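You operate a simulated robot arm through the tools that you are given. There is no shell and no other tool. Be economical: measure what you need, move in short steps, check, and stop when the job is done.

Carry out the task below with a simulated robot arm. There is one attempt and no reset: what you move stays moved.

Task
Set the blue castor in its jig, pin it and lock the collar.
Fine: jig collar knob to free first; castor flat in its seat, castor pin home in the pin block, then the knob to locked. Where these are worked on the way, their far stop is far enough and under half their travel is too little: jig collar knob.

The check looks at the end state, three seconds after you hand in, the way a careful person would. Anything else that was tipped, shoved, dropped, spilled or broken makes it a failure.

Robot
A 7-joint arm with a two-finger parallel gripper on a trunk, on a base that drives. Base frame: it is fixed to the floor where the robot stands at the start and does not move with it; the origin is under the middle of the robot, x ahead of it, y to its left, z up; the surface under the hand at the start is at about z = 0.9. Units: m, rad, N and s.
With the tool pointing down near the work surface it reaches from about 0.38 to 0.74 m from the robot's upright axis, wherever it stands. Its first joint turns from -2.496 to 2.496 rad. Places, roughly: castor jig [0.7, -0.2, 0.9]; hole of the pin block [0.7, -0.1, 0.9]; jig collar knob [0.8, -0.2, 0.9]; seat of the castor jig [0.7, -0.2, 0.9]. Payload 3 kg.
The TCP is the grasp point between the finger pads, 0.03 m short of the fingertips. In the tool frame z runs along the fingers and y along their closing line. Largest opening 0.11 m; finger width 0.02, thickness 0.01; the body of the gripper, 0.048 by 0.112 m, starts 0.055 m behind the TCP.
Orientation is that of the tool frame in the base frame, as a unit quaternion [x, y, z, w]. With the fingers straight down and closing along the base's y, the tool's x points along the base's -x, its y along +y and its z along -z.

Tools
- The arm moves only by the tool arm_command. Its argument "deltas" is a list of rows, each a list of 7 numbers: the shift along the tool's x, y, z in cm, then the turn, a rotation vector about the tool's x, y, z in rad, then the gripper command, from -1 (fully open) to 1 (shut), values between in proportion. In form: [[dx, dy, dz, wx, wy, wz, claw], ...]. A call has 1 to 20 rows; each row is the pose to reach, as a shift and turn from the pose commanded when the call began, along the tool's axes at that moment. Each row takes 0.2 s and may step no farther than 0.05 m and 0.15 rad from the row before; otherwise, or with a gripper value out of range, the whole call is refused. Where a pose cannot be reached the arm comes as near as it can. A force on the tool above 40 N (or 10 N above the force at the start of the call, whichever is more), or a blocked arm, ends the call early, and 0.2 s more pass. Each finger travels about 0.108 m/s and halts on what it meets, pressing with about 40 N; the grip force reading is that of the motor and also rises with nothing between the fingers. The clock runs only during rows and for 0.2 s after the last one: add rows that repeat a pose to give the fingers time. It gives the time, the measured TCP pose, the force on the tool (base axes), the opening and the grip force at its end, in the units of the frame above (readings bear some noise), with the torque about the TCP (base axes, N m) and any sound that the robot's microphone picked up.
- Cameras (640 x 400 px; columns grow to the right, rows downward): "scene" is now at [0.1614, 0.016, 1.7064]; the picture's right is [-0.08, -1.00, 0.01], its down [-0.71, 0.05, -0.70] and it looks along [0.69, -0.06, -0.72] (base axes); focal length 259 px, centre (320, 200). "wrist" rides on the gripper at [0.072, 0.017, -0.103] in the tool frame; the picture's right is [-0.23, 0.97, 0.00], its down [-0.76, -0.18, -0.62] and it looks along [-0.61, -0.14, 0.78] (tool axes); focal length 222 px, centre (320, 200).
- camera(camera): a new picture of that camera. The clock stands still meanwhile.
- lift_body(by): slides the trunk up (or, below 0, down) by that many m; the arm and the scene camera ride with it, the base frame stays. It gives what a move gives, with no picture.
- roll_base(legs): drives the robot by 1 to 6 legs, each [ahead, left, turn to the left] in m, m and rad, along the robot's own axes; the way and the turn of a leg run together, so that a leg with both is an arc; at most 1.5 m and 3.142 rad a leg. The arm and the cameras ride along, it lands a little off, and it stops where it bumps. It gives what a move gives.
- pan_tilt(pan, tilt): turns the head with the scene camera to pan (to the left, within 1.501 rad either way) and tilt (down, from -0.506 to 1.204), counted from straight ahead of the robot. It gives what a move gives.
- pixel_to_xyz(camera, pixels): for up to 12 pixels [column, row] of the newest picture of that camera ("zoom" is the newest enlarged one), the place [x, y, z] in the base frame of the surface seen there, good to about 0.003 m. The clock stands still meanwhile.
- enlarge(camera, box): a new picture of the part [left, top, right, bottom] of that camera's present view, enlarged. The clock stands still meanwhile.
- job_done(): hands the job in; it is judged then, once.

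Keep the steps short. Do not move on a guess: measure, check each grasp and each placing, and mend mistakes. In all there are 80 turns and 68 pictures (those below and enlarged ones count). Leave the gripper open and the arm clear of the work at the hand-in unless told otherwise, and finish with a single line.

The tools are called after "Call:" by a JSON object that holds its "api" and its "payload". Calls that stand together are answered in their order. arm_command: Moves the arm, as the interface text tells. Its arguments: {"type":"object","properties":{"deltas":{"type":"array","items":{"type":"array","items":{"type":"number"}}}},"required":["deltas"]} The other tools are called the same way: lift_body (by) slides the trunk up or down; roll_base (legs) drives the base; pan_tilt (pan, tilt) turns the head that bears the scene camera; camera (camera) takes a picture; pixel_to_xyz (camera, pixels) gives the place of the surface under pixels of a picture; enlarge (camera, box) takes an enlarged picture of a part of a camera's view; job_done () hands the job in.

At the start:

```text
t: 0.0
position: [0.7208, -0.2299, 1.1509]
tcp_rot: [0.0, 1.0, -0.007, -0.001]
force: [-0.8, 0.3, -0.4]
ft_torque: [0.0, -0.02, -0.02]
finger_gap: 0.1101
gripper_force: 0.1
trunk travel left (down, up): [-0.825, 0.065]
robot x, y, heading: [0.0018, -0.0023, 0.0]
head pan, tilt: [-0.079, 0.799]
```

scene: 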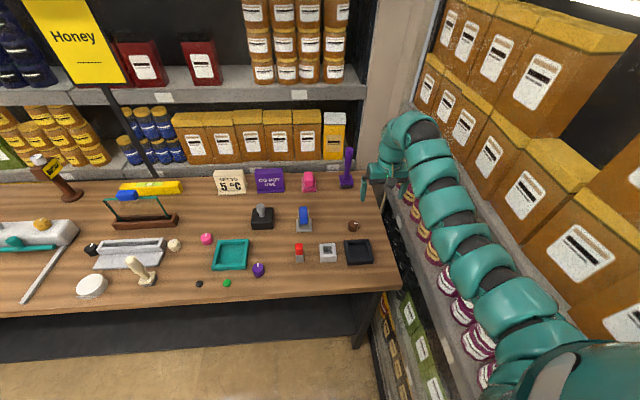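
wrist: 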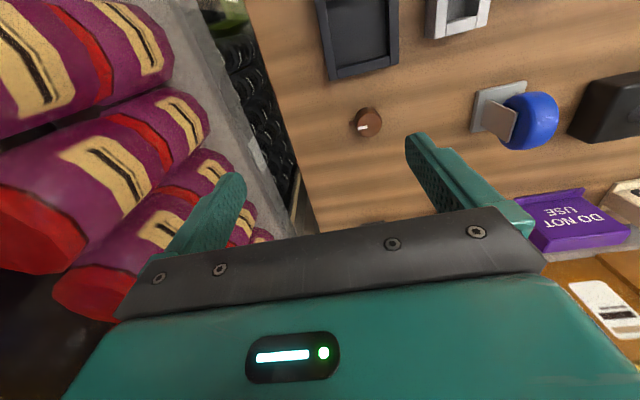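

I see a brown knob at about (353,226), a blue castor at (304,217), a black tray (357,251), a grey square (327,252) and a red pin (299,252). I'll enlarge that area to tell them apart.

Call:
{"api": "enlarge", "payload": {"camera": "scene", "box": [240, 170, 400, 270]}}

Call:
{"api": "enlarge", "payload": {"camera": "wrist", "box": [300, 0, 640, 212]}}

Call:
{"api": "pixel_to_xyz", "payload": {"camera": "scene", "pixels": [[353, 226], [304, 214], [304, 228], [357, 251], [327, 252], [299, 244], [299, 257], [262, 212], [262, 224], [340, 235], [345, 180]]}}

```text
4.00 times, centred on (320, 220) of scene
```

zoom: 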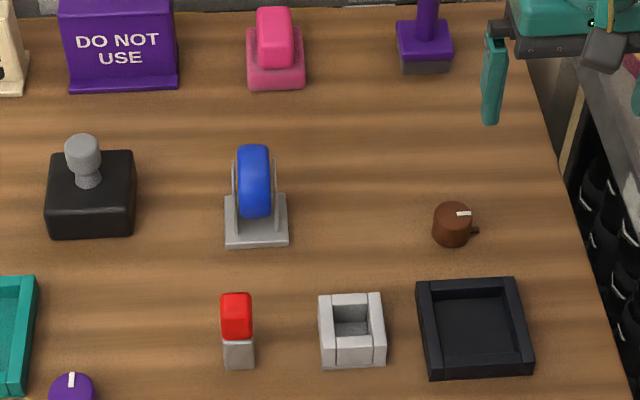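

```text
1.88 times, centred on (470, 106) of wrist
```

zoom: 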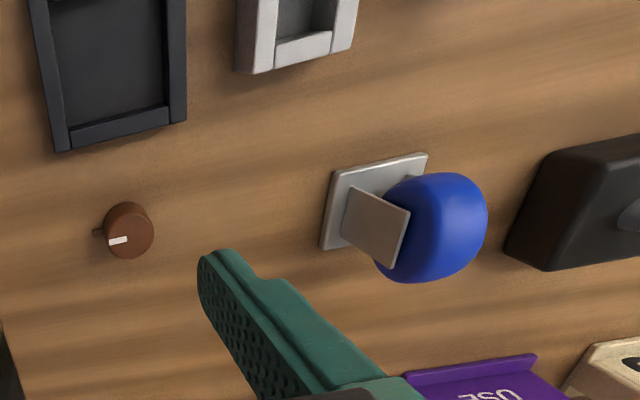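

```text
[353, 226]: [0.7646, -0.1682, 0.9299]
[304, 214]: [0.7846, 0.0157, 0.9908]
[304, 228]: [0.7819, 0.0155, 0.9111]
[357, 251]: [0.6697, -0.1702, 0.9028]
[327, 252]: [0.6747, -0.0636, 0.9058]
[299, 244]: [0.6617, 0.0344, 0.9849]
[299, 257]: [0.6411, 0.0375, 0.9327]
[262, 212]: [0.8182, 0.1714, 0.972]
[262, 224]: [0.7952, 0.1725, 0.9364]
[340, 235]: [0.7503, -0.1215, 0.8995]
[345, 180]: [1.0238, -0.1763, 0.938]
```

Tray (jig) is at about (0.67,-0.17), the grey pin block at (0.675,-0.064), the pin at (0.65,0.036), the castor at (0.78,0.016) and the knob at (0.765,-0.168). I need closer views of the knob, the pin, the tray and the castor.

Call:
{"api": "enlarge", "payload": {"camera": "scene", "box": [333, 213, 373, 238]}}

Call:
{"api": "enlarge", "payload": {"camera": "scene", "box": [285, 230, 381, 275]}}

Call:
{"api": "pixel_to_xyz", "payload": {"camera": "zoom", "pixels": [[90, 60], [90, 130], [60, 200], [260, 150], [290, 150], [260, 80], [260, 215]]}}

Call:
{"api": "enlarge", "payload": {"camera": "wrist", "box": [328, 90, 408, 140]}}

```text
16.00 times, centred on (353, 226) of scene
```

zoom: 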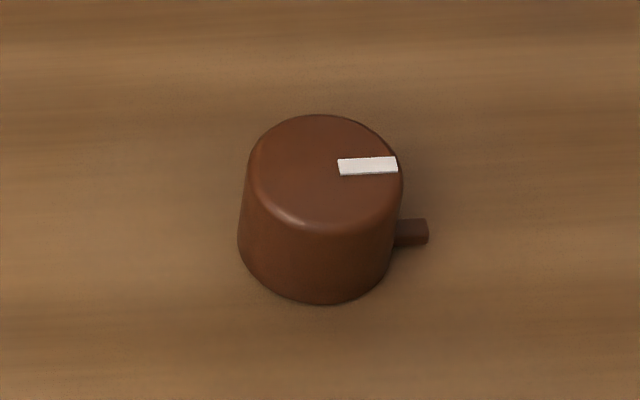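

```text
6.67 times, centred on (333, 252) of scene
```

zoom: 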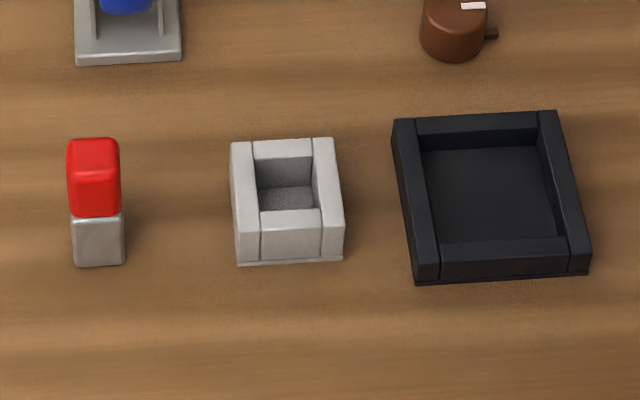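

```text
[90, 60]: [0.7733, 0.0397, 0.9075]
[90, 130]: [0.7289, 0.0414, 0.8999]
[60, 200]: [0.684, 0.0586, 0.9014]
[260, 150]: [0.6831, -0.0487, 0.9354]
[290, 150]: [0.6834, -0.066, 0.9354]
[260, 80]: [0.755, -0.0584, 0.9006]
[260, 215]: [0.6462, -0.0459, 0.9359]
```

```text
8.00 times, centred on (368, 115) of wrist
```

zoom: 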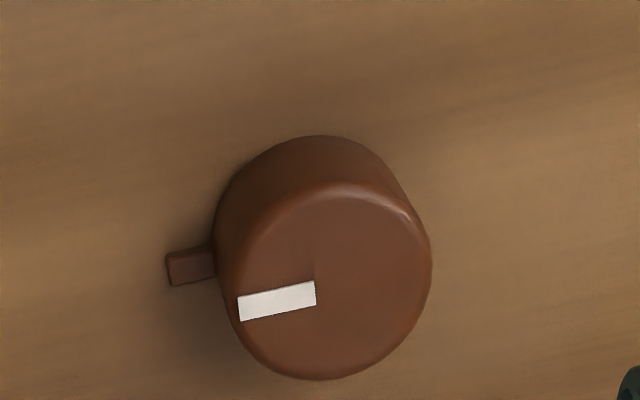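

No markings on the knob; the pointer faces -y. The knob is about 0.78 m from the axis, beyond reach, so I must drive closer. I measure the table's near edge and other item geometry.

Call:
{"api": "pixel_to_xyz", "payload": {"camera": "scene", "pixels": [[200, 300], [300, 290], [380, 282], [300, 300], [355, 210], [304, 207], [296, 227], [312, 227], [304, 230], [320, 218], [365, 375], [258, 268]]}}

Call:
{"api": "enlarge", "payload": {"camera": "scene", "box": [284, 195, 332, 270]}}

```text
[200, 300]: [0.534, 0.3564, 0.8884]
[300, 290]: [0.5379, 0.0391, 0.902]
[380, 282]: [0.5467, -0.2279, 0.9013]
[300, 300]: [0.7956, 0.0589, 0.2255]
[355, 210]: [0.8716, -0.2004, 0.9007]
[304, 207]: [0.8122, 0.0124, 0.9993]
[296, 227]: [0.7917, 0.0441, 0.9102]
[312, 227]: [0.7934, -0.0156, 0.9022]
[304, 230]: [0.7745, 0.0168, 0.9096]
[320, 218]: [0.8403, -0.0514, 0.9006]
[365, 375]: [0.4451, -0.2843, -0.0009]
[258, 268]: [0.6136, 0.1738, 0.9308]
```

```text
5.33 times, centred on (308, 232) of scene
```

zoom: 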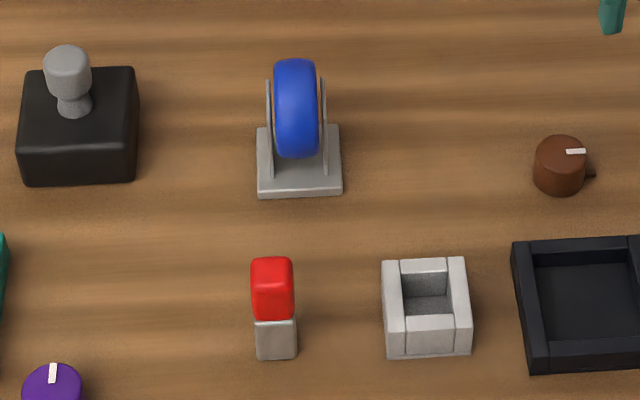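

The table edge is at x≈0.535. First I pull the hand back 0.15 m, away from the side shelf by 0.1 m, then drive ahead 0.18 m.

Call:
{"api": "arm_command", "payload": {"deltas": [[3, 2, 0, 0, 0, 0, -1], [6, 4, 0, 0, 0, 0, -1], [9, 6, 0, 0, 0, 0, -1], [12, 8, 0, 0, 0, 0, -1], [15, 10, 0, 0, 0, 0, -1], [15, 10, 0, 0, 0, 0, -1]]}}

Call:
{"api": "roll_base", "payload": {"legs": [[0.18, 0, 0]]}}

Call:
{"api": "camera", "payload": {"camera": "scene"}}

Call:
{"api": "camera", "payload": {"camera": "wrist"}}

```text
t: 1.6
position: [0.7139, -0.2092, 1.1523]
tcp_rot: [-0.01, 1.0, -0.007, 0.0]
force: [0.0, 0.1, 0.1]
ft_torque: [0.05, 0.0, -0.01]
finger_gap: 0.1101
gripper_force: 0.0
out of reach, approached as far as the arm can: row 1, 2, 3, 4, 5, 6
trunk travel left (down, up): [-0.825, 0.065]
robot x, y, heading: [0.0016, 0.0008, 0.019]
head pan, tilt: [-0.079, 0.799]
stopped in row 6: the arm was blocked; the commanded pose is now the measured one
```

```text
t: 2.3
position: [0.7136, -0.2061, 1.1529]
tcp_rot: [-0.012, 1.0, -0.005, 0.002]
force: [-0.1, 0.8, 0.0]
ft_torque: [0.05, 0.03, -0.04]
finger_gap: 0.1102
gripper_force: 0.0
trunk travel left (down, up): [-0.825, 0.065]
robot x, y, heading: [-0.0019, 0.0001, 0.018]
head pan, tilt: [-0.079, 0.799]
stopped in leg 1: the robot was blocked; the commanded pose is now the measured one
```

```text
59 pictures are left
```

scene: 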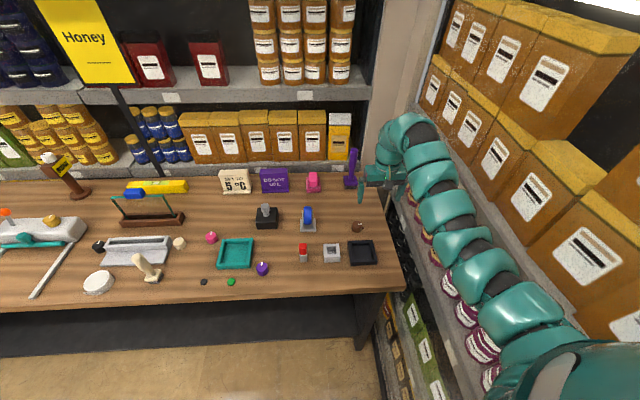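

```text
58 pictures are left
```

wrist: 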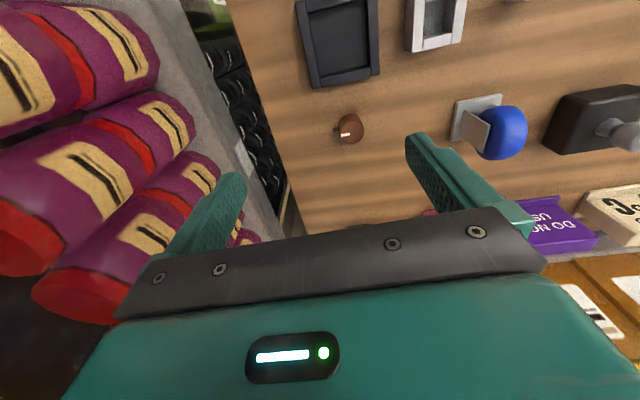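

The arm was blocked and the robot bumped: the elbow bows right against the side shelf. I'll drive left 0.25 m away from it, with the hand well above the items.

Call:
{"api": "roll_base", "payload": {"legs": [[0, 0.25, 0]]}}

Call:
{"api": "camera", "payload": {"camera": "scene"}}

```text
t: 4.1
position: [0.7118, 0.0279, 1.1488]
tcp_rot: [-0.012, 1.0, 0.0, 0.0]
force: [0.6, 0.3, 0.4]
ft_torque: [-0.03, -0.04, 0.0]
finger_gap: 0.1101
gripper_force: 0.1
trunk travel left (down, up): [-0.825, 0.065]
robot x, y, heading: [-0.0027, 0.2494, 0.023]
head pan, tilt: [-0.079, 0.799]
```

```text
57 pictures are left
```

scene: 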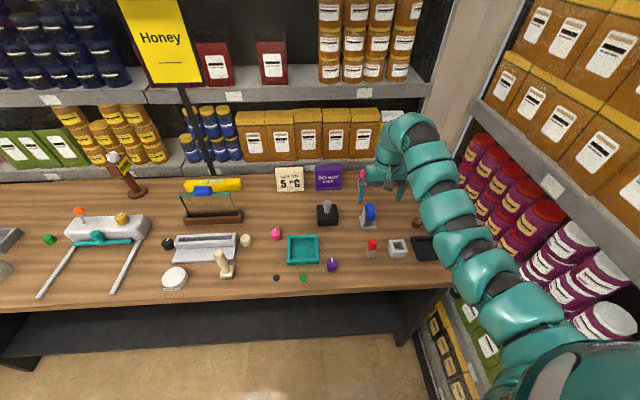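

Clear of the shelf now. I pull the hand back (tool +x) 0.12 m and check the reading.

Call:
{"api": "arm_command", "payload": {"deltas": [[3, 2, 0, 0, 0, 0, -1], [6, 4, 0, 0, 0, 0, -1], [9, 6, 0, 0, 0, 0, -1], [12, 8, 0, 0, 0, 0, -1], [12, 8, 0, 0, 0, 0, -1]]}}

```text
t: 5.3
position: [0.7123, 0.0262, 1.1487]
tcp_rot: [-0.011, 1.0, 0.0, 0.0]
force: [0.4, 0.9, 1.0]
ft_torque: [0.03, -0.01, 0.0]
finger_gap: 0.1098
gripper_force: 0.1
out of reach, approached as far as the arm can: row 1, 2, 3, 4, 5
trunk travel left (down, up): [-0.825, 0.065]
robot x, y, heading: [-0.0035, 0.248, 0.019]
head pan, tilt: [-0.079, 0.799]
```

All rows were called out of reach and nothing moved. I test single directions: 2 cm left, then 2 cm down.

Call:
{"api": "arm_command", "payload": {"deltas": [[0, 2, 0, 0, 0, 0, -1], [0, 2, 0, 0, 0, 0, -1]]}}

Call:
{"api": "arm_command", "payload": {"deltas": [[0, 0, 2, 0, 0, 0, -1], [0, 0, 2, 0, 0, 0, -1]]}}

Call:
{"api": "arm_command", "payload": {"deltas": [[2, 0, 0, 0, 0, 0, -1], [2, 0, 0, 0, 0, 0, -1]]}}

```text
t: 5.9
position: [0.7123, 0.0413, 1.1502]
tcp_rot: [-0.011, 1.0, 0.001, 0.0]
force: [-0.1, -0.5, -0.1]
ft_torque: [0.0, 0.0, -0.01]
finger_gap: 0.1104
gripper_force: 0.1
out of reach, approached as far as the arm can: row 1, 2
trunk travel left (down, up): [-0.825, 0.065]
robot x, y, heading: [-0.0023, 0.2459, 0.023]
head pan, tilt: [-0.079, 0.799]
```

```text
t: 6.5
position: [0.711, 0.0419, 1.1313]
tcp_rot: [-0.012, 1.0, 0.0, 0.001]
force: [-0.5, 0.6, -0.7]
ft_torque: [0.01, 0.01, 0.03]
finger_gap: 0.1103
gripper_force: 0.1
trunk travel left (down, up): [-0.825, 0.065]
robot x, y, heading: [-0.0029, 0.2532, 0.023]
head pan, tilt: [-0.079, 0.799]
```

```text
t: 7.1
position: [0.7109, 0.0414, 1.1317]
tcp_rot: [-0.012, 1.0, 0.0, 0.0]
force: [0.2, 0.1, -0.5]
ft_torque: [0.06, -0.01, 0.01]
finger_gap: 0.1101
gripper_force: 0.1
out of reach, approached as far as the arm can: row 1, 2
trunk travel left (down, up): [-0.825, 0.065]
robot x, y, heading: [0.0006, 0.2501, 0.02]
head pan, tilt: [-0.079, 0.799]
```

Retraction needs a lower hand relative to the trunk. I raise the trunk 0.06 m, then lower the hand the same amount and retract.

Call:
{"api": "lift_body", "payload": {"by": 0.06}}

Call:
{"api": "arm_command", "payload": {"deltas": [[0, 0, 3, 0, 0, 0, -1], [0, 0, 6, 0, 0, 0, -1], [3, 0, 7, 0, 0, 0, -1], [6, 0, 7, 0, 0, 0, -1], [9, 0, 7, 0, 0, 0, -1], [9, 0, 7, 0, 0, 0, -1]]}}

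```text
t: 8.1
position: [0.7111, 0.0417, 1.1906]
tcp_rot: [-0.011, 1.0, 0.0, -0.001]
force: [0.7, 0.2, -0.1]
ft_torque: [-0.02, 0.01, -0.01]
finger_gap: 0.1103
gripper_force: 0.1
trunk travel left (down, up): [-0.885, 0.005]
robot x, y, heading: [-0.0012, 0.2502, 0.02]
head pan, tilt: [-0.079, 0.799]
```

```text
t: 9.5
position: [0.6504, 0.0401, 1.0822]
tcp_rot: [-0.012, 1.0, -0.001, 0.001]
force: [1.4, -0.2, 0.1]
ft_torque: [0.02, 0.01, 0.02]
finger_gap: 0.1102
gripper_force: 0.0
out of reach, approached as far as the arm can: row 3, 4, 5, 6
trunk travel left (down, up): [-0.885, 0.005]
robot x, y, heading: [-0.0039, 0.2504, 0.018]
head pan, tilt: [-0.079, 0.799]
```

Hand is now at x 0.65, z 1.08, tips above everything here (castor top ≈1.0). I drive ahead 0.18 and right 0.10.

Call:
{"api": "roll_base", "payload": {"legs": [[0.18, -0.1, -0.02]]}}

Call:
{"api": "camera", "payload": {"camera": "scene"}}

Call:
{"api": "camera", "payload": {"camera": "wrist"}}

```text
t: 11.1
position: [0.826, -0.0677, 1.0842]
tcp_rot: [-0.002, 1.0, 0.0, 0.0]
force: [0.8, -0.5, 0.1]
ft_torque: [-0.02, -0.03, 0.01]
finger_gap: 0.1103
gripper_force: 0.0
trunk travel left (down, up): [-0.885, 0.005]
robot x, y, heading: [0.1792, 0.1525, 0.005]
head pan, tilt: [-0.079, 0.799]
```

```text
56 pictures are left
```

scene: 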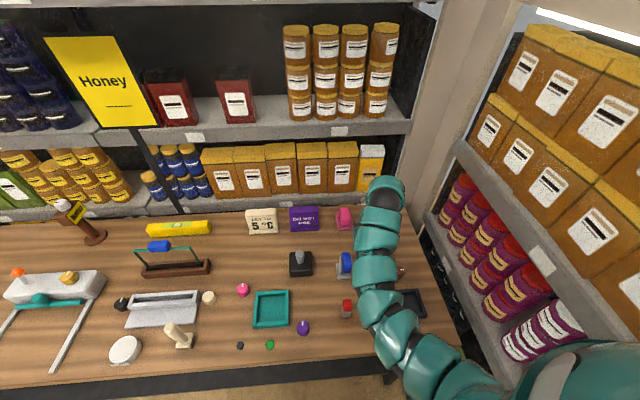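

```text
55 pictures are left
```

wrist: 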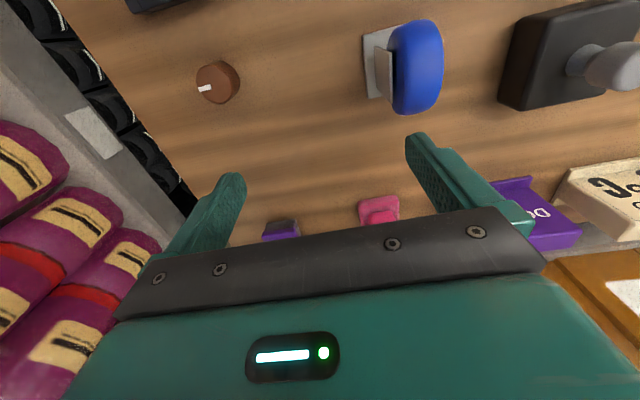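

Well placed at (0.179, 0.1525). Now I measure the knob from the wrist view (around (218,80)) and the castor.

Call:
{"api": "pixel_to_xyz", "payload": {"camera": "wrist", "pixels": [[200, 84], [213, 83], [226, 82], [212, 98], [206, 87], [215, 66], [240, 82], [372, 65], [415, 30], [375, 95], [366, 38], [415, 105]]}}

Call:
{"api": "enlarge", "payload": {"camera": "wrist", "box": [170, 40, 266, 100]}}

Call:
{"api": "pixel_to_xyz", "payload": {"camera": "zoom", "pixels": [[180, 290], [420, 290], [300, 200], [300, 380], [300, 290]]}}

```text
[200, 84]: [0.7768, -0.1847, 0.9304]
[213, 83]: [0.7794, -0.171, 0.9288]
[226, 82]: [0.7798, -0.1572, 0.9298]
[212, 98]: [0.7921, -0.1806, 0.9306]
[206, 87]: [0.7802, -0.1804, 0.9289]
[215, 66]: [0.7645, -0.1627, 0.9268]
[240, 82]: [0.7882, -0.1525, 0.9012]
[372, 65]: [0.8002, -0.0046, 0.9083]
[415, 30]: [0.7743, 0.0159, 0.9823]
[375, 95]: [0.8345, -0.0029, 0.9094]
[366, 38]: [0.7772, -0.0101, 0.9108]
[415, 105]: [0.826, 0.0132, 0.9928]
```

```text
6.67 times, centred on (218, 70) of wrist
```

zoom: 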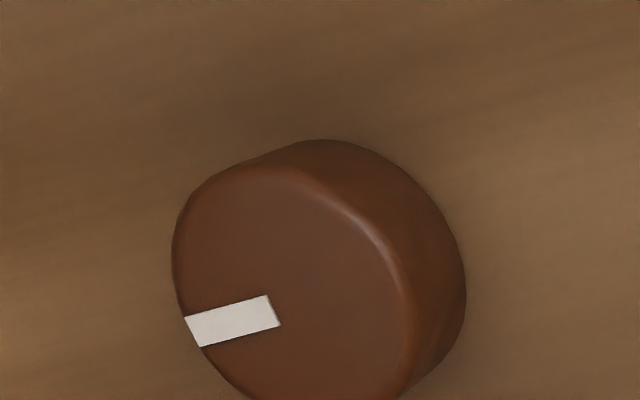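

```text
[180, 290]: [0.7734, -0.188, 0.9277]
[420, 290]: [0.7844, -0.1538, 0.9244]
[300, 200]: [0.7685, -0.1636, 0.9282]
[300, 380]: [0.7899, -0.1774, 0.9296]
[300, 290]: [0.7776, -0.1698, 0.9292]
```

I shift the hand back 0.10 m and right 0.1 m to look at the knob more centrally.

Call:
{"api": "arm_command", "payload": {"deltas": [[3, -3, 1, 0, 0, 0, -1], [6, -6, 2, 0, 0, 0, -1], [9, -10, 3, 0, 0, 0, -1], [10, -10, 3, 0, 0, 0, -1]]}}

Call:
{"api": "camera", "payload": {"camera": "wrist"}}

```text
refused: row 3 steps farther than a row can; nothing moved
```

```text
53 pictures are left
```

wrist: 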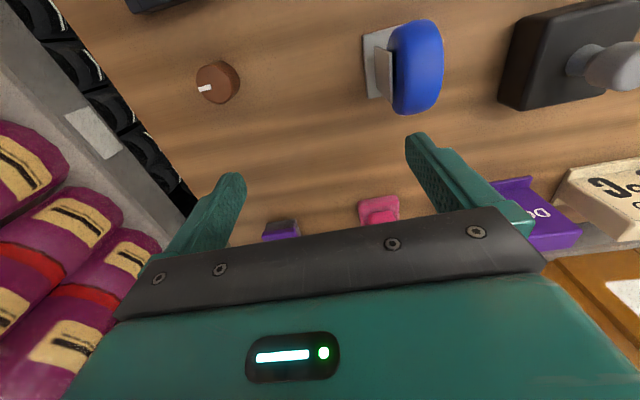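

One row stepped too far, so the call was refused. I'll send smaller steps.

Call:
{"api": "arm_command", "payload": {"deltas": [[2.5, -2.5, 0.75, 0, 0, 0, -1], [5, -5, 1.5, 0, 0, 0, -1], [7.5, -7.5, 2.2, 0, 0, 0, -1], [10, -10, 3, 0, 0, 0, -1], [10, -10, 3, 0, 0, 0, -1]]}}

Call:
{"api": "camera", "payload": {"camera": "wrist"}}

```text
t: 12.3
position: [0.7264, -0.1703, 1.0536]
tcp_rot: [-0.002, 1.0, -0.001, 0.002]
force: [-0.6, 0.5, -0.3]
ft_torque: [-0.03, 0.01, 0.01]
finger_gap: 0.1101
gripper_force: 0.0
trunk travel left (down, up): [-0.885, 0.005]
robot x, y, heading: [0.1744, 0.1502, -0.001]
head pan, tilt: [-0.079, 0.799]
```

```text
52 pictures are left
```

wrist: 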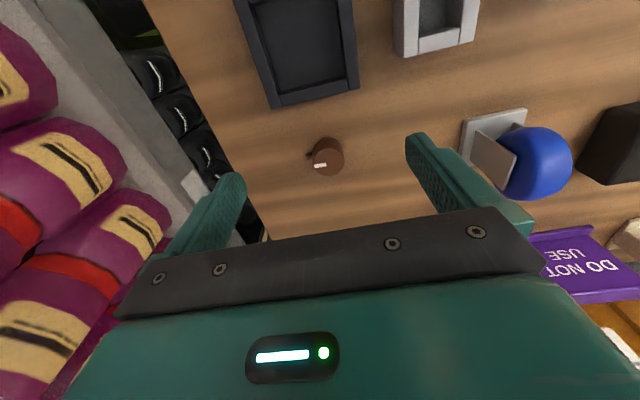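

I zoom on the knob at (327,157), the tray and the pin block from here.

Call:
{"api": "enlarge", "payload": {"camera": "wrist", "box": [295, 132, 359, 172]}}

Call:
{"api": "pixel_to_xyz", "payload": {"camera": "wrist", "pixels": [[315, 158], [329, 159], [342, 157], [325, 170], [331, 145], [270, 98], [350, 80], [260, 20], [335, 10], [312, 95], [402, 50], [470, 35]]}}

```text
10.00 times, centred on (327, 152) of wrist
```

zoom: 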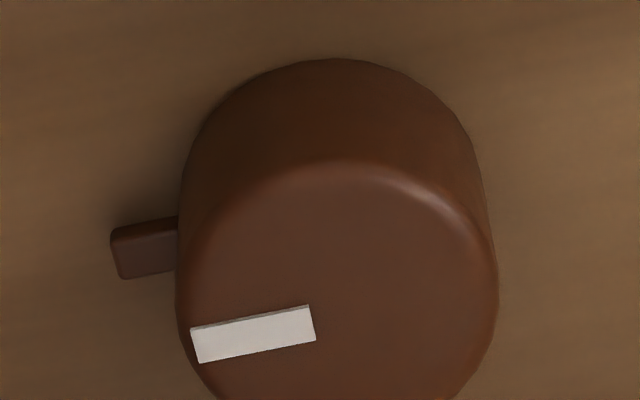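

```text
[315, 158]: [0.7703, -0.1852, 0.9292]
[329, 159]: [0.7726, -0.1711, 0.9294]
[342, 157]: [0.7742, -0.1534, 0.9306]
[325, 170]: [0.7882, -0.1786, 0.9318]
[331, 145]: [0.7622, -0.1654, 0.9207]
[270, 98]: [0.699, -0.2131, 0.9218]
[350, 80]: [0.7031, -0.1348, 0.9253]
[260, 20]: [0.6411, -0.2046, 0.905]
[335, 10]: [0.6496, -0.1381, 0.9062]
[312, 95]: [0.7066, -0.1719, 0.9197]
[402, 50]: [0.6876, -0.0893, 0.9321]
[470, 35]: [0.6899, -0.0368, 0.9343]
```

Knob centre ≈ (0.774, -0.170), top 0.93. I check the stub's height and the side wall clearance.

Call:
{"api": "pixel_to_xyz", "payload": {"camera": "zoom", "pixels": [[145, 240], [125, 245], [165, 240], [200, 340], [305, 320], [190, 300], [490, 280], [345, 170], [340, 280]]}}

Call:
{"api": "arm_command", "payload": {"deltas": [[-2.4, 0, 2, 0, 0, 0, -0.2], [-4.8, 0, 5, 0, 0, 0, -0.2], [-4.8, 0, 8.0, 0, 0, 0, -0.2], [-4.8, 0, 8.0, 0, 0, 0, -0.2]]}}

Call:
{"api": "camera", "payload": {"camera": "wrist"}}

```text
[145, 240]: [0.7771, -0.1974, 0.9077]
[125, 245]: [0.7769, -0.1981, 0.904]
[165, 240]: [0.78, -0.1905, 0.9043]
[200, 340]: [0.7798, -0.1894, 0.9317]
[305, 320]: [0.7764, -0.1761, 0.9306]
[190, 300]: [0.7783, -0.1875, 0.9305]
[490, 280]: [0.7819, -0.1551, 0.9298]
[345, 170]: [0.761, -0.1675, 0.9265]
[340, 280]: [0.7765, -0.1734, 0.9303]
```

```text
t: 13.3
position: [0.7759, -0.1702, 0.9741]
tcp_rot: [-0.003, 1.0, 0.0, 0.002]
force: [-0.7, 0.0, -0.2]
ft_torque: [0.03, -0.01, 0.01]
finger_gap: 0.0659
gripper_force: 0.0
trunk travel left (down, up): [-0.885, 0.005]
robot x, y, heading: [0.1764, 0.1576, -0.001]
head pan, tilt: [-0.079, 0.799]
```

```text
50 pictures are left
```

wrist: 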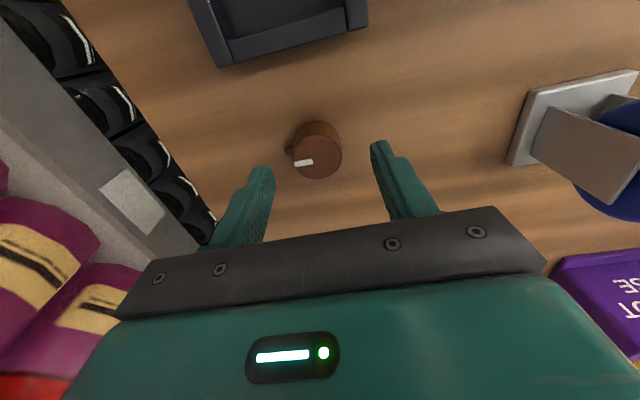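

Fingers straddle the knob at (318,150). I lower 2.9 cm (tips ≈0.915, above the stub at 0.908) and close.

Call:
{"api": "arm_command", "payload": {"deltas": [[0, 0, 1.5, 0, 0, 0, -0.2], [0, 0, 2.9, 0, 0, 0, -0.2], [0, 0, 2.9, 0, 0, 0, -0.2]]}}

Call:
{"api": "arm_command", "payload": {"deltas": [[0, 0, 0, 0, 0, 0, 0.5], [0, 0, 0, 0, 0, 0, 0.6], [0, 0, 0, 0, 0, 0, 0.6], [0, 0, 0, 0, 0, 0, 0.6]]}}

```text
t: 14.1
position: [0.7754, -0.1693, 0.945]
tcp_rot: [-0.003, 1.0, -0.001, 0.002]
force: [-0.4, -0.6, 0.0]
ft_torque: [0.0, 0.02, -0.01]
finger_gap: 0.0659
gripper_force: 0.0
trunk travel left (down, up): [-0.885, 0.005]
robot x, y, heading: [0.1743, 0.1541, -0.002]
head pan, tilt: [-0.079, 0.799]
```

```text
t: 15.1
position: [0.7763, -0.1724, 0.9449]
tcp_rot: [-0.002, 1.0, -0.001, 0.002]
force: [1.7, -18.9, 4.2]
ft_torque: [-0.91, -0.15, -0.1]
finger_gap: 0.037
gripper_force: 44.5
trunk travel left (down, up): [-0.885, 0.005]
robot x, y, heading: [0.1803, 0.1525, -0.003]
head pan, tilt: [-0.079, 0.799]
```

Gripped (gap 0.037, grip 44 N) with -19 N in y, meaning the knob lies ~2 mm to -y. I'll recentre 3 mm, then try a small turn of +0.3 rad about tool z (clockwise from above).

Call:
{"api": "arm_command", "payload": {"deltas": [[0, -0.3, 0, 0, 0, 0, 0.6], [0, -0.3, 0, 0, 0, 0, 0.6]]}}

Call:
{"api": "arm_command", "payload": {"deltas": [[0, 0, 0, 0, 0, 0.1, 0.6], [0, 0, 0, 0, 0, 0.2, 0.6], [0, 0, 0, 0, 0, 0.3, 0.6], [0, 0, 0, 0, 0, 0.3, 0.6]]}}

```text
t: 15.7
position: [0.7755, -0.1733, 0.9449]
tcp_rot: [-0.003, 1.0, -0.001, 0.002]
force: [3.3, -15.4, 9.2]
ft_torque: [-0.4, 0.2, -0.05]
finger_gap: 0.0369
gripper_force: 44.4
trunk travel left (down, up): [-0.885, 0.005]
robot x, y, heading: [0.1787, 0.1539, -0.002]
head pan, tilt: [-0.079, 0.799]
```

```text
t: 16.7
position: [0.776, -0.1716, 0.943]
tcp_rot: [0.147, 0.989, 0.001, 0.0]
force: [-1.7, -2.4, 0.8]
ft_torque: [-0.37, 0.42, 0.55]
finger_gap: 0.0374
gripper_force: 44.9
trunk travel left (down, up): [-0.885, 0.005]
robot x, y, heading: [0.172, 0.1531, 0.0]
head pan, tilt: [-0.079, 0.799]
```

Turned 0.3 rad with 0.55 N m about z. I look to see whether the pointer turned with it or slipped.

Call:
{"api": "camera", "payload": {"camera": "wrist"}}

Call:
{"api": "enlarge", "payload": {"camera": "wrist", "box": [270, 110, 366, 170]}}

```text
49 pictures are left
```

wrist: 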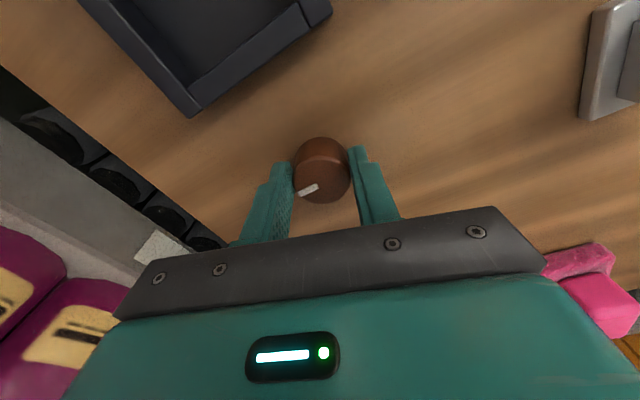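

```text
6.67 times, centred on (318, 140) of wrist
```

zoom: 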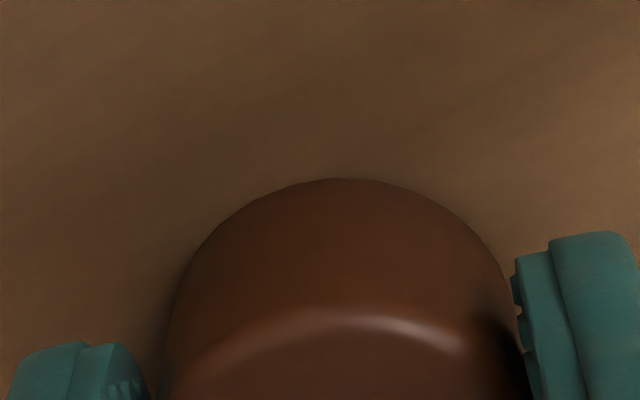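

The pointer stayed put in the world (it turned in the picture), so this is the start stop = locked. Now I turn the other way (counter-clockwise from above).

Call:
{"api": "arm_command", "payload": {"deltas": [[0, 0, 0, 0, 0, -0.1, 0.6], [0, 0, 0, 0, 0, -0.2, 0.6], [0, 0, 0, 0, 0, -0.3, 0.6], [0, 0, 0, 0, 0, -0.4, 0.6], [0, 0, 0, 0, 0, -0.5, 0.6], [0, 0, 0, 0, 0, -0.6, 0.6], [0, 0, 0, 0, 0, -0.6, 0.6]]}}

Call:
{"api": "camera", "payload": {"camera": "wrist"}}

```text
t: 18.3
position: [0.7751, -0.1751, 0.9438]
tcp_rot: [-0.152, 0.988, -0.001, 0.001]
force: [-6.6, -9.5, -8.9]
ft_torque: [-0.03, 0.42, -0.01]
finger_gap: 0.0377
gripper_force: 45.0
trunk travel left (down, up): [-0.885, 0.005]
robot x, y, heading: [0.1741, 0.1558, 0.001]
head pan, tilt: [-0.079, 0.799]
```

```text
47 pictures are left
```

wrist: 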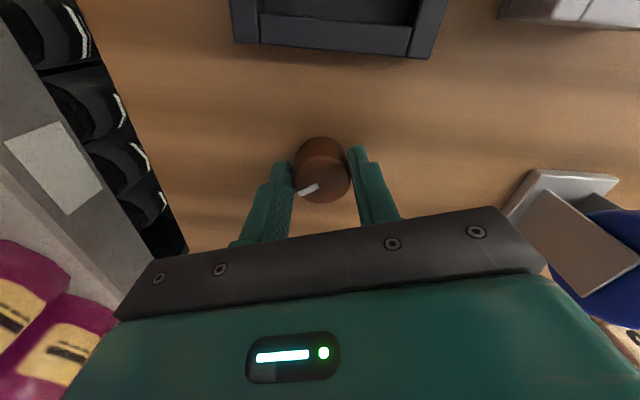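

The pointer turned with the fingers and torque is near zero. I continue another 0.9 rad.

Call:
{"api": "arm_command", "payload": {"deltas": [[0, 0, 0, 0, 0, -0.13, 0.6], [0, 0, 0, 0, 0, -0.26, 0.6], [0, 0, 0, 0, 0, -0.39, 0.6], [0, 0, 0, 0, 0, -0.52, 0.6], [0, 0, 0, 0, 0, -0.65, 0.6], [0, 0, 0, 0, 0, -0.78, 0.6], [0, 0, 0, 0, 0, -0.9, 0.6], [0, 0, 0, 0, 0, -0.9, 0.6]]}}

Call:
{"api": "camera", "payload": {"camera": "wrist"}}

```text
t: 20.1
position: [0.7796, -0.1756, 0.9437]
tcp_rot: [-0.567, 0.824, -0.001, 0.002]
force: [23.3, -28.9, -7.2]
ft_torque: [-0.62, -0.37, -0.42]
finger_gap: 0.0373
gripper_force: 44.6
trunk travel left (down, up): [-0.885, 0.005]
robot x, y, heading: [0.1719, 0.1507, 0.004]
head pan, tilt: [-0.079, 0.799]
```

```text
46 pictures are left
```

wrist: 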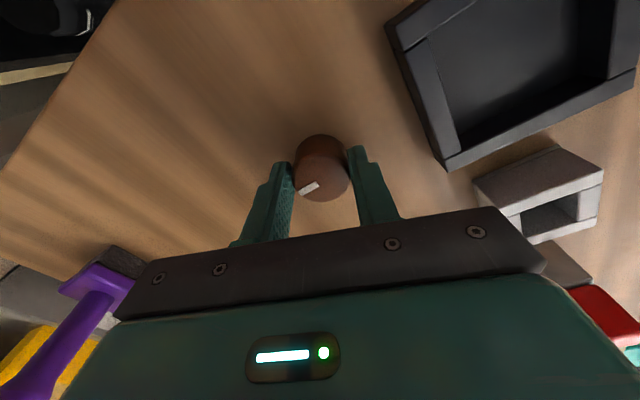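

Still turning with me (pointer steady between fingers), with a side load along the closing line. I recentre 4 mm and turn a further 0.4 rad to find the stop.

Call:
{"api": "arm_command", "payload": {"deltas": [[0, -0.4, 0, 0, 0, 0, 0.6], [0, -0.4, 0, 0, 0, 0, 0.6]]}}

Call:
{"api": "arm_command", "payload": {"deltas": [[0, 0, 0, 0, 0, -0.1, 0.6], [0, 0, 0, 0, 0, -0.2, 0.6], [0, 0, 0, 0, 0, -0.3, 0.6], [0, 0, 0, 0, 0, -0.4, 0.6], [0, 0, 0, 0, 0, -0.4, 0.6]]}}

Call:
{"api": "camera", "payload": {"camera": "wrist"}}

```text
t: 20.7
position: [0.7793, -0.1756, 0.9439]
tcp_rot: [-0.567, 0.824, 0.0, 0.001]
force: [6.2, -21.6, 1.8]
ft_torque: [0.41, -0.19, -0.46]
finger_gap: 0.0373
gripper_force: 45.2
trunk travel left (down, up): [-0.885, 0.005]
robot x, y, heading: [0.1762, 0.1536, 0.002]
head pan, tilt: [-0.079, 0.799]
```

```text
t: 21.9
position: [0.7801, -0.1717, 0.943]
tcp_rot: [0.72, -0.694, 0.0, -0.002]
force: [7.9, 1.5, -4.2]
ft_torque: [0.6, -0.11, -0.94]
finger_gap: 0.0368
gripper_force: 45.3
trunk travel left (down, up): [-0.885, 0.005]
robot x, y, heading: [0.1751, 0.154, 0.001]
head pan, tilt: [-0.079, 0.799]
```

```text
45 pictures are left
```

wrist: 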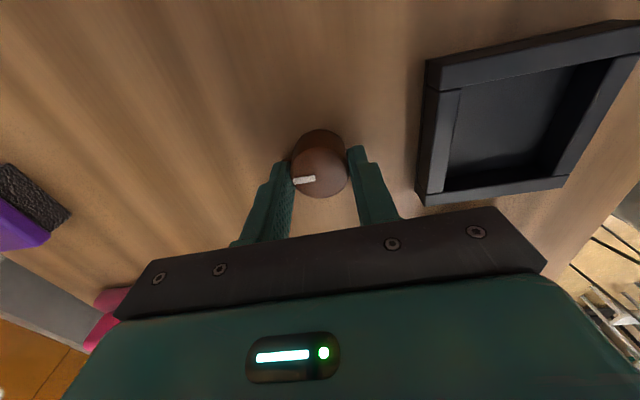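

Now the pointer slipped in the picture and torque reached -0.94 N m: the far (free) stop, ~1.5 rad from start. I release, rise 10 cm and check the pointer.

Call:
{"api": "arm_command", "payload": {"deltas": [[0, 0, 0, 0, 0, 0, 0], [0, 0, 0, 0, 0, 0, -0.3], [0, 0, 0, 0, 0, 0, -0.3], [0, 0, -4, 0, 0, 0, -0.3], [0, 0, -8, 0, 0, 0, -0.3], [0, 0, -12, 0, 0, 0, -0.3], [0, 0, -12, 0, 0, 0, -0.3]]}}

Call:
{"api": "arm_command", "payload": {"deltas": [[0, 0, 0, 0, 0, 0.15, -1], [0, 0, 0, 0, 0, 0.3, -1], [0, 0, 0, 0, 0, 0.45, -1], [0, 0, 0, 0, 0, 0.6, -1], [0, 0, 0, 0, 0, 0.75, -1], [0, 0, 0, 0, 0, 0.9, -1], [0, 0, 0, 0, 0, 1.05, -1], [0, 0, 0, 0, 0, 1.2, -1], [0, 0, 0, 0, 0, 1.35, -1], [0, 0, 0, 0, 0, 1.5, -1], [0, 0, 0, 0, 0, 1.6, -1], [0, 0, 0, 0, 0, 1.6, -1]]}}

Call:
{"api": "camera", "payload": {"camera": "wrist"}}

```text
t: 23.5
position: [0.7794, -0.1723, 1.0636]
tcp_rot: [0.72, -0.694, 0.001, 0.0]
force: [0.0, 0.3, -0.1]
ft_torque: [0.01, 0.01, 0.0]
finger_gap: 0.0717
gripper_force: 0.1
trunk travel left (down, up): [-0.885, 0.005]
robot x, y, heading: [0.1811, 0.1514, 0.003]
head pan, tilt: [-0.079, 0.799]
```

```text
t: 26.1
position: [0.7778, -0.1723, 1.0646]
tcp_rot: [-0.002, 1.0, -0.001, 0.002]
force: [0.5, -0.3, 1.2]
ft_torque: [0.01, 0.01, 0.02]
finger_gap: 0.1101
gripper_force: 0.0
trunk travel left (down, up): [-0.885, 0.005]
robot x, y, heading: [0.1739, 0.1566, -0.001]
head pan, tilt: [-0.079, 0.799]
```

```text
44 pictures are left
```

wrist: 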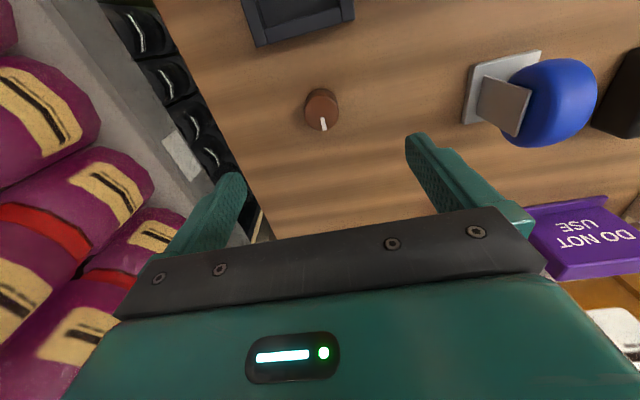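

The pointer now faces +x (about 90° from before). Next the castor at (530,100): zoom and measure.

Call:
{"api": "enlarge", "payload": {"camera": "wrist", "box": [440, 30, 632, 150]}}

Call:
{"api": "pixel_to_xyz", "payload": {"camera": "zoom", "pixels": [[90, 300], [115, 125], [320, 80], [160, 230], [130, 210], [270, 300], [180, 180], [380, 160], [480, 150], [400, 360], [270, 200]]}}

Call:
{"api": "pixel_to_xyz", "payload": {"camera": "wrist", "pixels": [[308, 97], [322, 118], [338, 99], [322, 90], [320, 104]]}}

```text
3.33 times, centred on (536, 90) of wrist
```

zoom: 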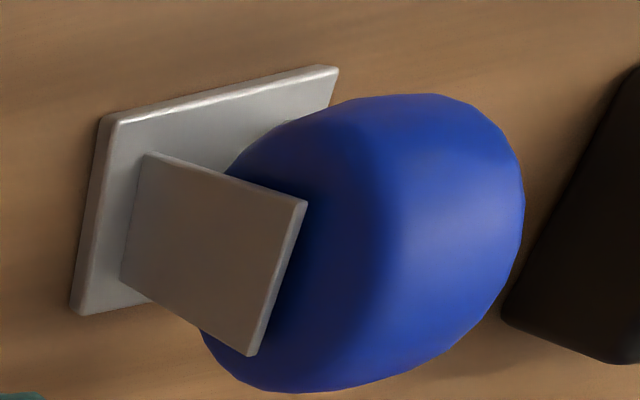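

```text
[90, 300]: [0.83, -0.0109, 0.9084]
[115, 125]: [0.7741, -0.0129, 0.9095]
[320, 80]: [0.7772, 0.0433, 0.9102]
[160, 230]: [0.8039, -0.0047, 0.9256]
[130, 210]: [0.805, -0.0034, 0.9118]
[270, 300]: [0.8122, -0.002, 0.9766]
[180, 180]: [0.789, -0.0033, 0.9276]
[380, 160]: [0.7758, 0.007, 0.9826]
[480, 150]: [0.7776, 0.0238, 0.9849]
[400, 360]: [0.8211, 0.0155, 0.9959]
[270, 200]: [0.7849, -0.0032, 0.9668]
```

```text
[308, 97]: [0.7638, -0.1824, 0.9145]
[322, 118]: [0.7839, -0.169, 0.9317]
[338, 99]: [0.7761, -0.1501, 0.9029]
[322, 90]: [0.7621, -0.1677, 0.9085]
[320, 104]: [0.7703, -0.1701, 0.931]
```

Castor: plate centre ≈ (0.8025, 0.0155), fork outer faces at y≈-0.003 and ≈0.034. Now the seat: I move back over the tray to measure it.

Call:
{"api": "arm_command", "payload": {"deltas": [[3, 0, 1, 0, 0, 0, -1], [6, 1, 2, 0, 0, 0, -1], [9, 2, 3, 0, 0, 0, -1], [12, 3, 4, 0, 0, 0, -1], [12, 3, 4, 0, 0, 0, -1]]}}

Call:
{"api": "camera", "payload": {"camera": "wrist"}}

```text
t: 27.3
position: [0.6579, -0.1456, 1.0247]
tcp_rot: [-0.002, 1.0, -0.001, 0.001]
force: [0.4, -1.1, -0.5]
ft_torque: [0.0, -0.03, 0.03]
finger_gap: 0.11
gripper_force: 0.0
trunk travel left (down, up): [-0.885, 0.005]
robot x, y, heading: [0.173, 0.1509, 0.003]
head pan, tilt: [-0.079, 0.799]
```

```text
42 pictures are left
```

wrist: 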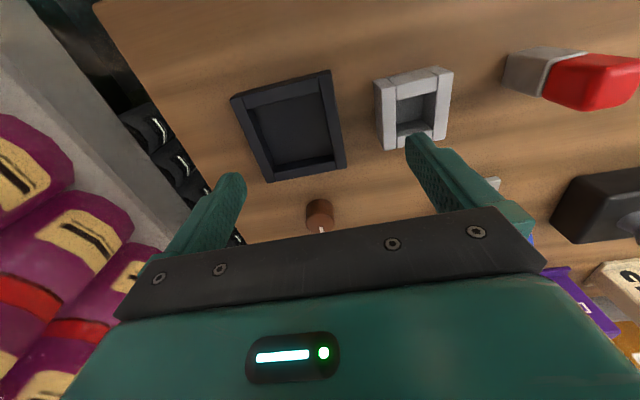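

Tray, block and pin all in view. I zoom and measure their edges.

Call:
{"api": "enlarge", "payload": {"camera": "wrist", "box": [216, 60, 376, 190]}}

Call:
{"api": "enlarge", "payload": {"camera": "wrist", "box": [360, 40, 640, 160]}}

```text
3.08 times, centred on (296, 125) of wrist
```

zoom: 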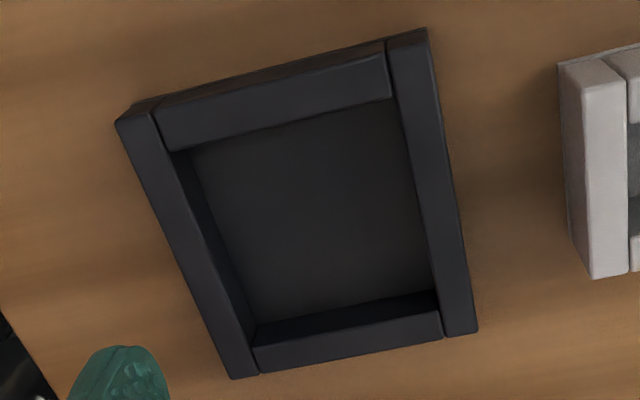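

```text
2.29 times, centred on (500, 100) of wrist
```

zoom: 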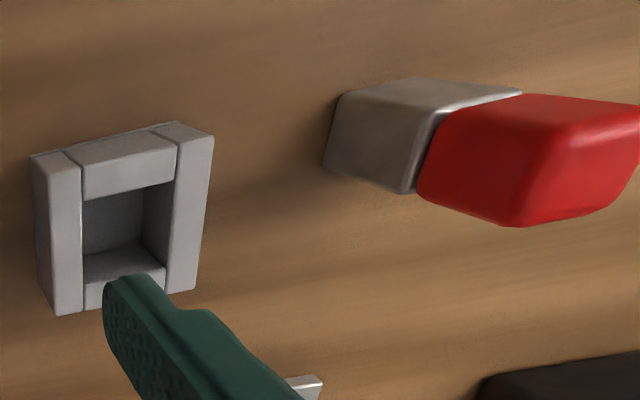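

Call:
{"api": "pixel_to_xyz", "payload": {"camera": "wrist", "pixels": [[282, 98], [277, 87], [304, 168], [306, 176], [257, 140], [246, 140], [329, 125], [340, 125], [295, 130], [281, 92], [252, 138], [334, 125]]}}

Call:
{"api": "pixel_to_xyz", "payload": {"camera": "zoom", "pixels": [[60, 240], [75, 240], [130, 180], [128, 160], [172, 240], [195, 200], [115, 285], [110, 220], [480, 110], [430, 130], [340, 130], [550, 140]]}}

```text
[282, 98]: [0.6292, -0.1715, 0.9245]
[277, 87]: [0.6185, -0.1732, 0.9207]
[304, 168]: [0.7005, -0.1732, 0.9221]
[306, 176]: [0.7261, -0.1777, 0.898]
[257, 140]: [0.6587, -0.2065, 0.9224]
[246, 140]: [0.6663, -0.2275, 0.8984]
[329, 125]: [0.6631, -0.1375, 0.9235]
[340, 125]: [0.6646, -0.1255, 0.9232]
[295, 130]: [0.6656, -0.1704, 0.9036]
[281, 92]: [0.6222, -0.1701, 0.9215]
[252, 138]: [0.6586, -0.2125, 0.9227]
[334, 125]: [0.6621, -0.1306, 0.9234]
```

```text
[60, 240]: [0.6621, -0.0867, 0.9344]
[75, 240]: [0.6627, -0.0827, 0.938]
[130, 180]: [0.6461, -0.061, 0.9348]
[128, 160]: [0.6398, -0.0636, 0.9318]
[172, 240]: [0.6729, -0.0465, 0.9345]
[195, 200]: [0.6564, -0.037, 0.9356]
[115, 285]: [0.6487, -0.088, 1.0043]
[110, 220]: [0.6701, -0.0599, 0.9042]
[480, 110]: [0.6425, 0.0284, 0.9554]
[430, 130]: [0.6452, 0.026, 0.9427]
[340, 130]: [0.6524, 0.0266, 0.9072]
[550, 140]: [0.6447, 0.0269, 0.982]
```

Seat inner: x 0.631–0.699, y -0.205…-0.138, so centre (0.665,-0.1715), floor 0.904, rim 0.923. Block hole centre ≈ (0.66,-0.064). Now I move above the castor: outward and up first, then left.

Call:
{"api": "arm_command", "payload": {"deltas": [[-4, 0, -1, 0, 0, 0, -1], [-8, 0, -3, 0, 0, 0, -1], [-11, 3, -4.5, 0, 0, 0, -1], [-14.2, 6, -5.5, 0, 0, 0, -1], [-14.2, 10, -5.5, 0, 0, 0, -1], [-14.2, 14, -5.5, 0, 0, 0, -1], [-14.2, 16.1, -5.5, 0, 0, 0, -1], [-14.2, 16.1, -5.5, 0, 0, 0, -1]]}}

Call:
{"api": "camera", "payload": {"camera": "wrist"}}

Call:
{"api": "camera", "payload": {"camera": "scene"}}

```text
t: 29.1
position: [0.7975, 0.0103, 1.0742]
tcp_rot: [-0.003, 1.0, 0.0, 0.002]
force: [-0.4, 0.8, -0.7]
ft_torque: [-0.03, 0.02, 0.0]
finger_gap: 0.11
gripper_force: 0.0
out of reach, approached as far as the arm can: row 5, 6, 7, 8
trunk travel left (down, up): [-0.885, 0.005]
robot x, y, heading: [0.1762, 0.1506, 0.002]
head pan, tilt: [-0.079, 0.799]
```

```text
39 pictures are left
```

wrist: 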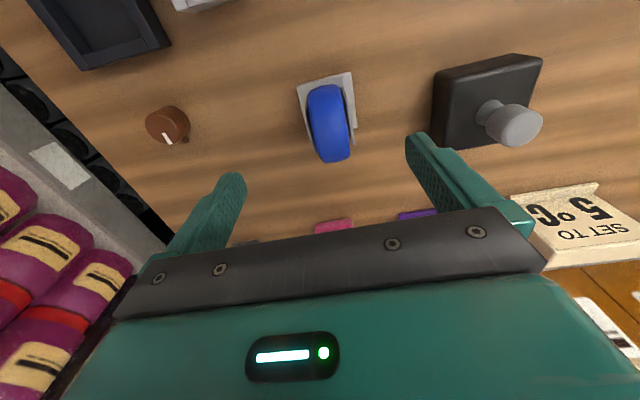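

```text
38 pictures are left
```

scene: 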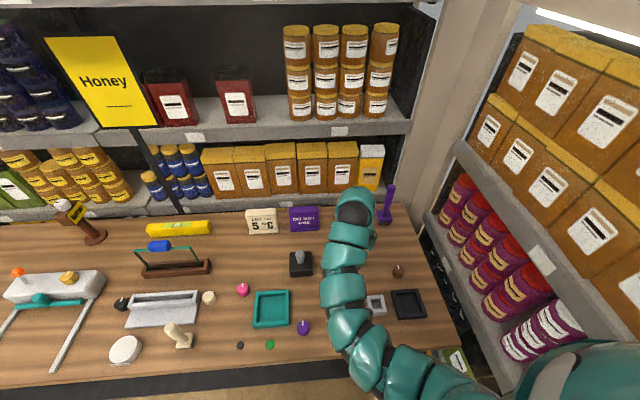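

Castor sits between the fingers in the picture. I zoom to get its plate and fork edges.

Call:
{"api": "enlarge", "payload": {"camera": "wrist", "box": [264, 60, 392, 180]}}

Call:
{"api": "pixel_to_xyz", "payload": {"camera": "wrist", "pixels": [[300, 90], [350, 76], [301, 108], [353, 120], [327, 85], [309, 110], [352, 100], [309, 120], [349, 115], [330, 110], [325, 155], [318, 90]]}}

```text
3.33 times, centred on (328, 120) of wrist
```

zoom: 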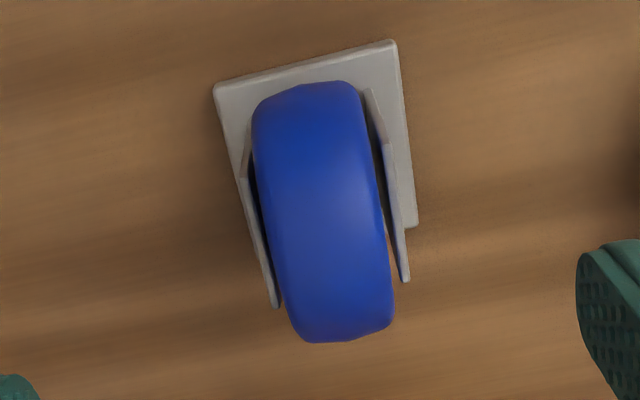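

```text
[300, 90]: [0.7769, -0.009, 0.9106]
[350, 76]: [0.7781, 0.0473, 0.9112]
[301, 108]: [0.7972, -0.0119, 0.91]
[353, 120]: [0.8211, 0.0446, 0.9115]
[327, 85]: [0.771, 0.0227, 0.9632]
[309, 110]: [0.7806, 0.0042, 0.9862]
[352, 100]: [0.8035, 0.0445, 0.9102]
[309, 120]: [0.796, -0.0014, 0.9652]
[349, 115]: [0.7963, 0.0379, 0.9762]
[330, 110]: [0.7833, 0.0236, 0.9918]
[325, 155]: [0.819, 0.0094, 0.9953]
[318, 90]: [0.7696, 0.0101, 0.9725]
```

Fork outer faces y ≈ -0.002 and 0.037 (centre 0.0175), plate centre (0.802,0.017). I lower 6 cm with the fingers wide open and read the pose.

Call:
{"api": "arm_command", "payload": {"deltas": [[0, 0, 3, 0, 0, 0, -1], [0, 0, 6, 0, 0, 0, -1], [0, 0, 6, 0, 0, 0, -1]]}}

```text
t: 29.9
position: [0.7991, 0.0088, 1.0144]
tcp_rot: [-0.003, 1.0, 0.0, 0.002]
force: [0.0, -0.1, 0.5]
ft_torque: [0.02, -0.06, 0.0]
finger_gap: 0.1099
gripper_force: 0.0
trunk travel left (down, up): [-0.885, 0.005]
robot x, y, heading: [0.1774, 0.153, 0.001]
head pan, tilt: [-0.079, 0.799]
```

Commanded follows measured. I shift to (0.801, 0.0172), lower to z≈0.958, then close gently.

Call:
{"api": "arm_command", "payload": {"deltas": [[-0.2, 0.85, 1, 0, 0, 0, -1], [-0.2, 0.85, 3.5, 0, 0, 0, -1], [-0.2, 0.85, 5.6, 0, 0, 0, -1], [-0.2, 0.85, 5.6, 0, 0, 0, -0.2], [-0.2, 0.85, 5.6, 0, 0, 0, -0.1], [-0.2, 0.85, 5.6, 0, 0, 0, -0.1]]}}

Call:
{"api": "camera", "payload": {"camera": "wrist"}}

```text
t: 31.3
position: [0.8, 0.0172, 0.9581]
tcp_rot: [-0.002, 1.0, -0.001, 0.002]
force: [0.0, -0.3, -0.2]
ft_torque: [0.0, 0.02, 0.01]
finger_gap: 0.0604
gripper_force: 0.1
trunk travel left (down, up): [-0.885, 0.005]
robot x, y, heading: [0.1756, 0.1527, 0.001]
head pan, tilt: [-0.079, 0.799]
```

```text
36 pictures are left
```

wrist: 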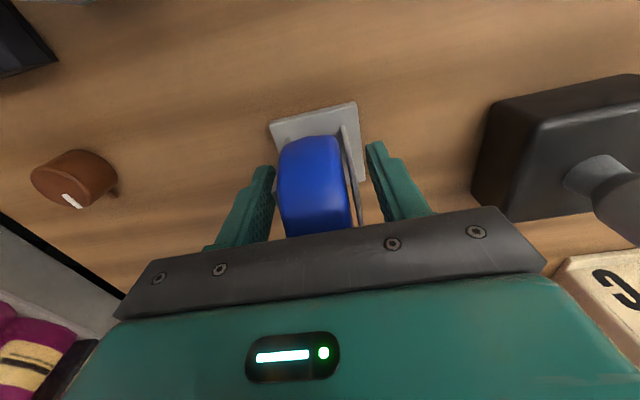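

Fingers straddle the fork. I close to grip.

Call:
{"api": "arm_command", "payload": {"deltas": [[0, 0, 0, 0, 0, 0, 0.1], [0, 0, 0, 0, 0, 0, 0.2], [0, 0, 0, 0, 0, 0, 0.4], [0, 0, 0, 0, 0, 0, 0.5], [0, 0, 0, 0, 0, 0, 0.5]]}}

Call:
{"api": "arm_command", "payload": {"deltas": [[0, 0, -2, 0, 0, 0, 0.5], [0, 0, -5, 0, 0, 0, 0.5], [0, 0, -6.5, 0, 0, 0, 0.5], [0, 0, -6.5, 0, 0, 0, 0.5]]}}

Call:
{"api": "camera", "payload": {"camera": "wrist"}}

```text
t: 32.5
position: [0.8005, 0.0177, 0.9559]
tcp_rot: [-0.003, 1.0, 0.0, 0.001]
force: [-0.3, 0.6, 0.3]
ft_torque: [0.16, 0.0, 0.0]
finger_gap: 0.0419
gripper_force: 40.5
trunk travel left (down, up): [-0.885, 0.005]
robot x, y, heading: [0.1711, 0.1526, -0.004]
head pan, tilt: [-0.079, 0.799]
```

```text
t: 33.5
position: [0.8005, 0.0186, 1.023]
tcp_rot: [-0.003, 1.0, 0.0, 0.001]
force: [0.0, -0.4, -5.0]
ft_torque: [-0.01, 0.05, 0.02]
finger_gap: 0.0419
gripper_force: 39.3
trunk travel left (down, up): [-0.885, 0.005]
robot x, y, heading: [0.1787, 0.1554, -0.003]
head pan, tilt: [-0.079, 0.799]
```

```text
35 pictures are left
```

wrist: 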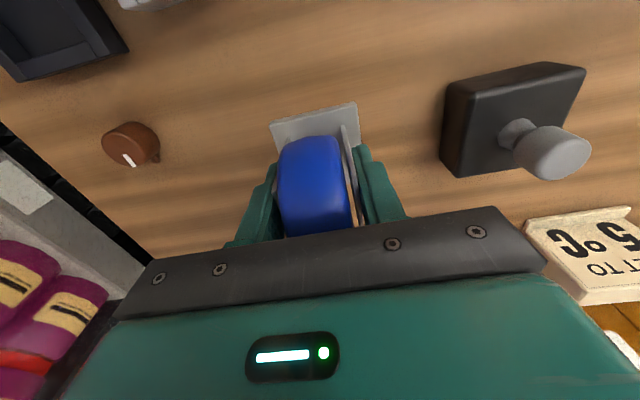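

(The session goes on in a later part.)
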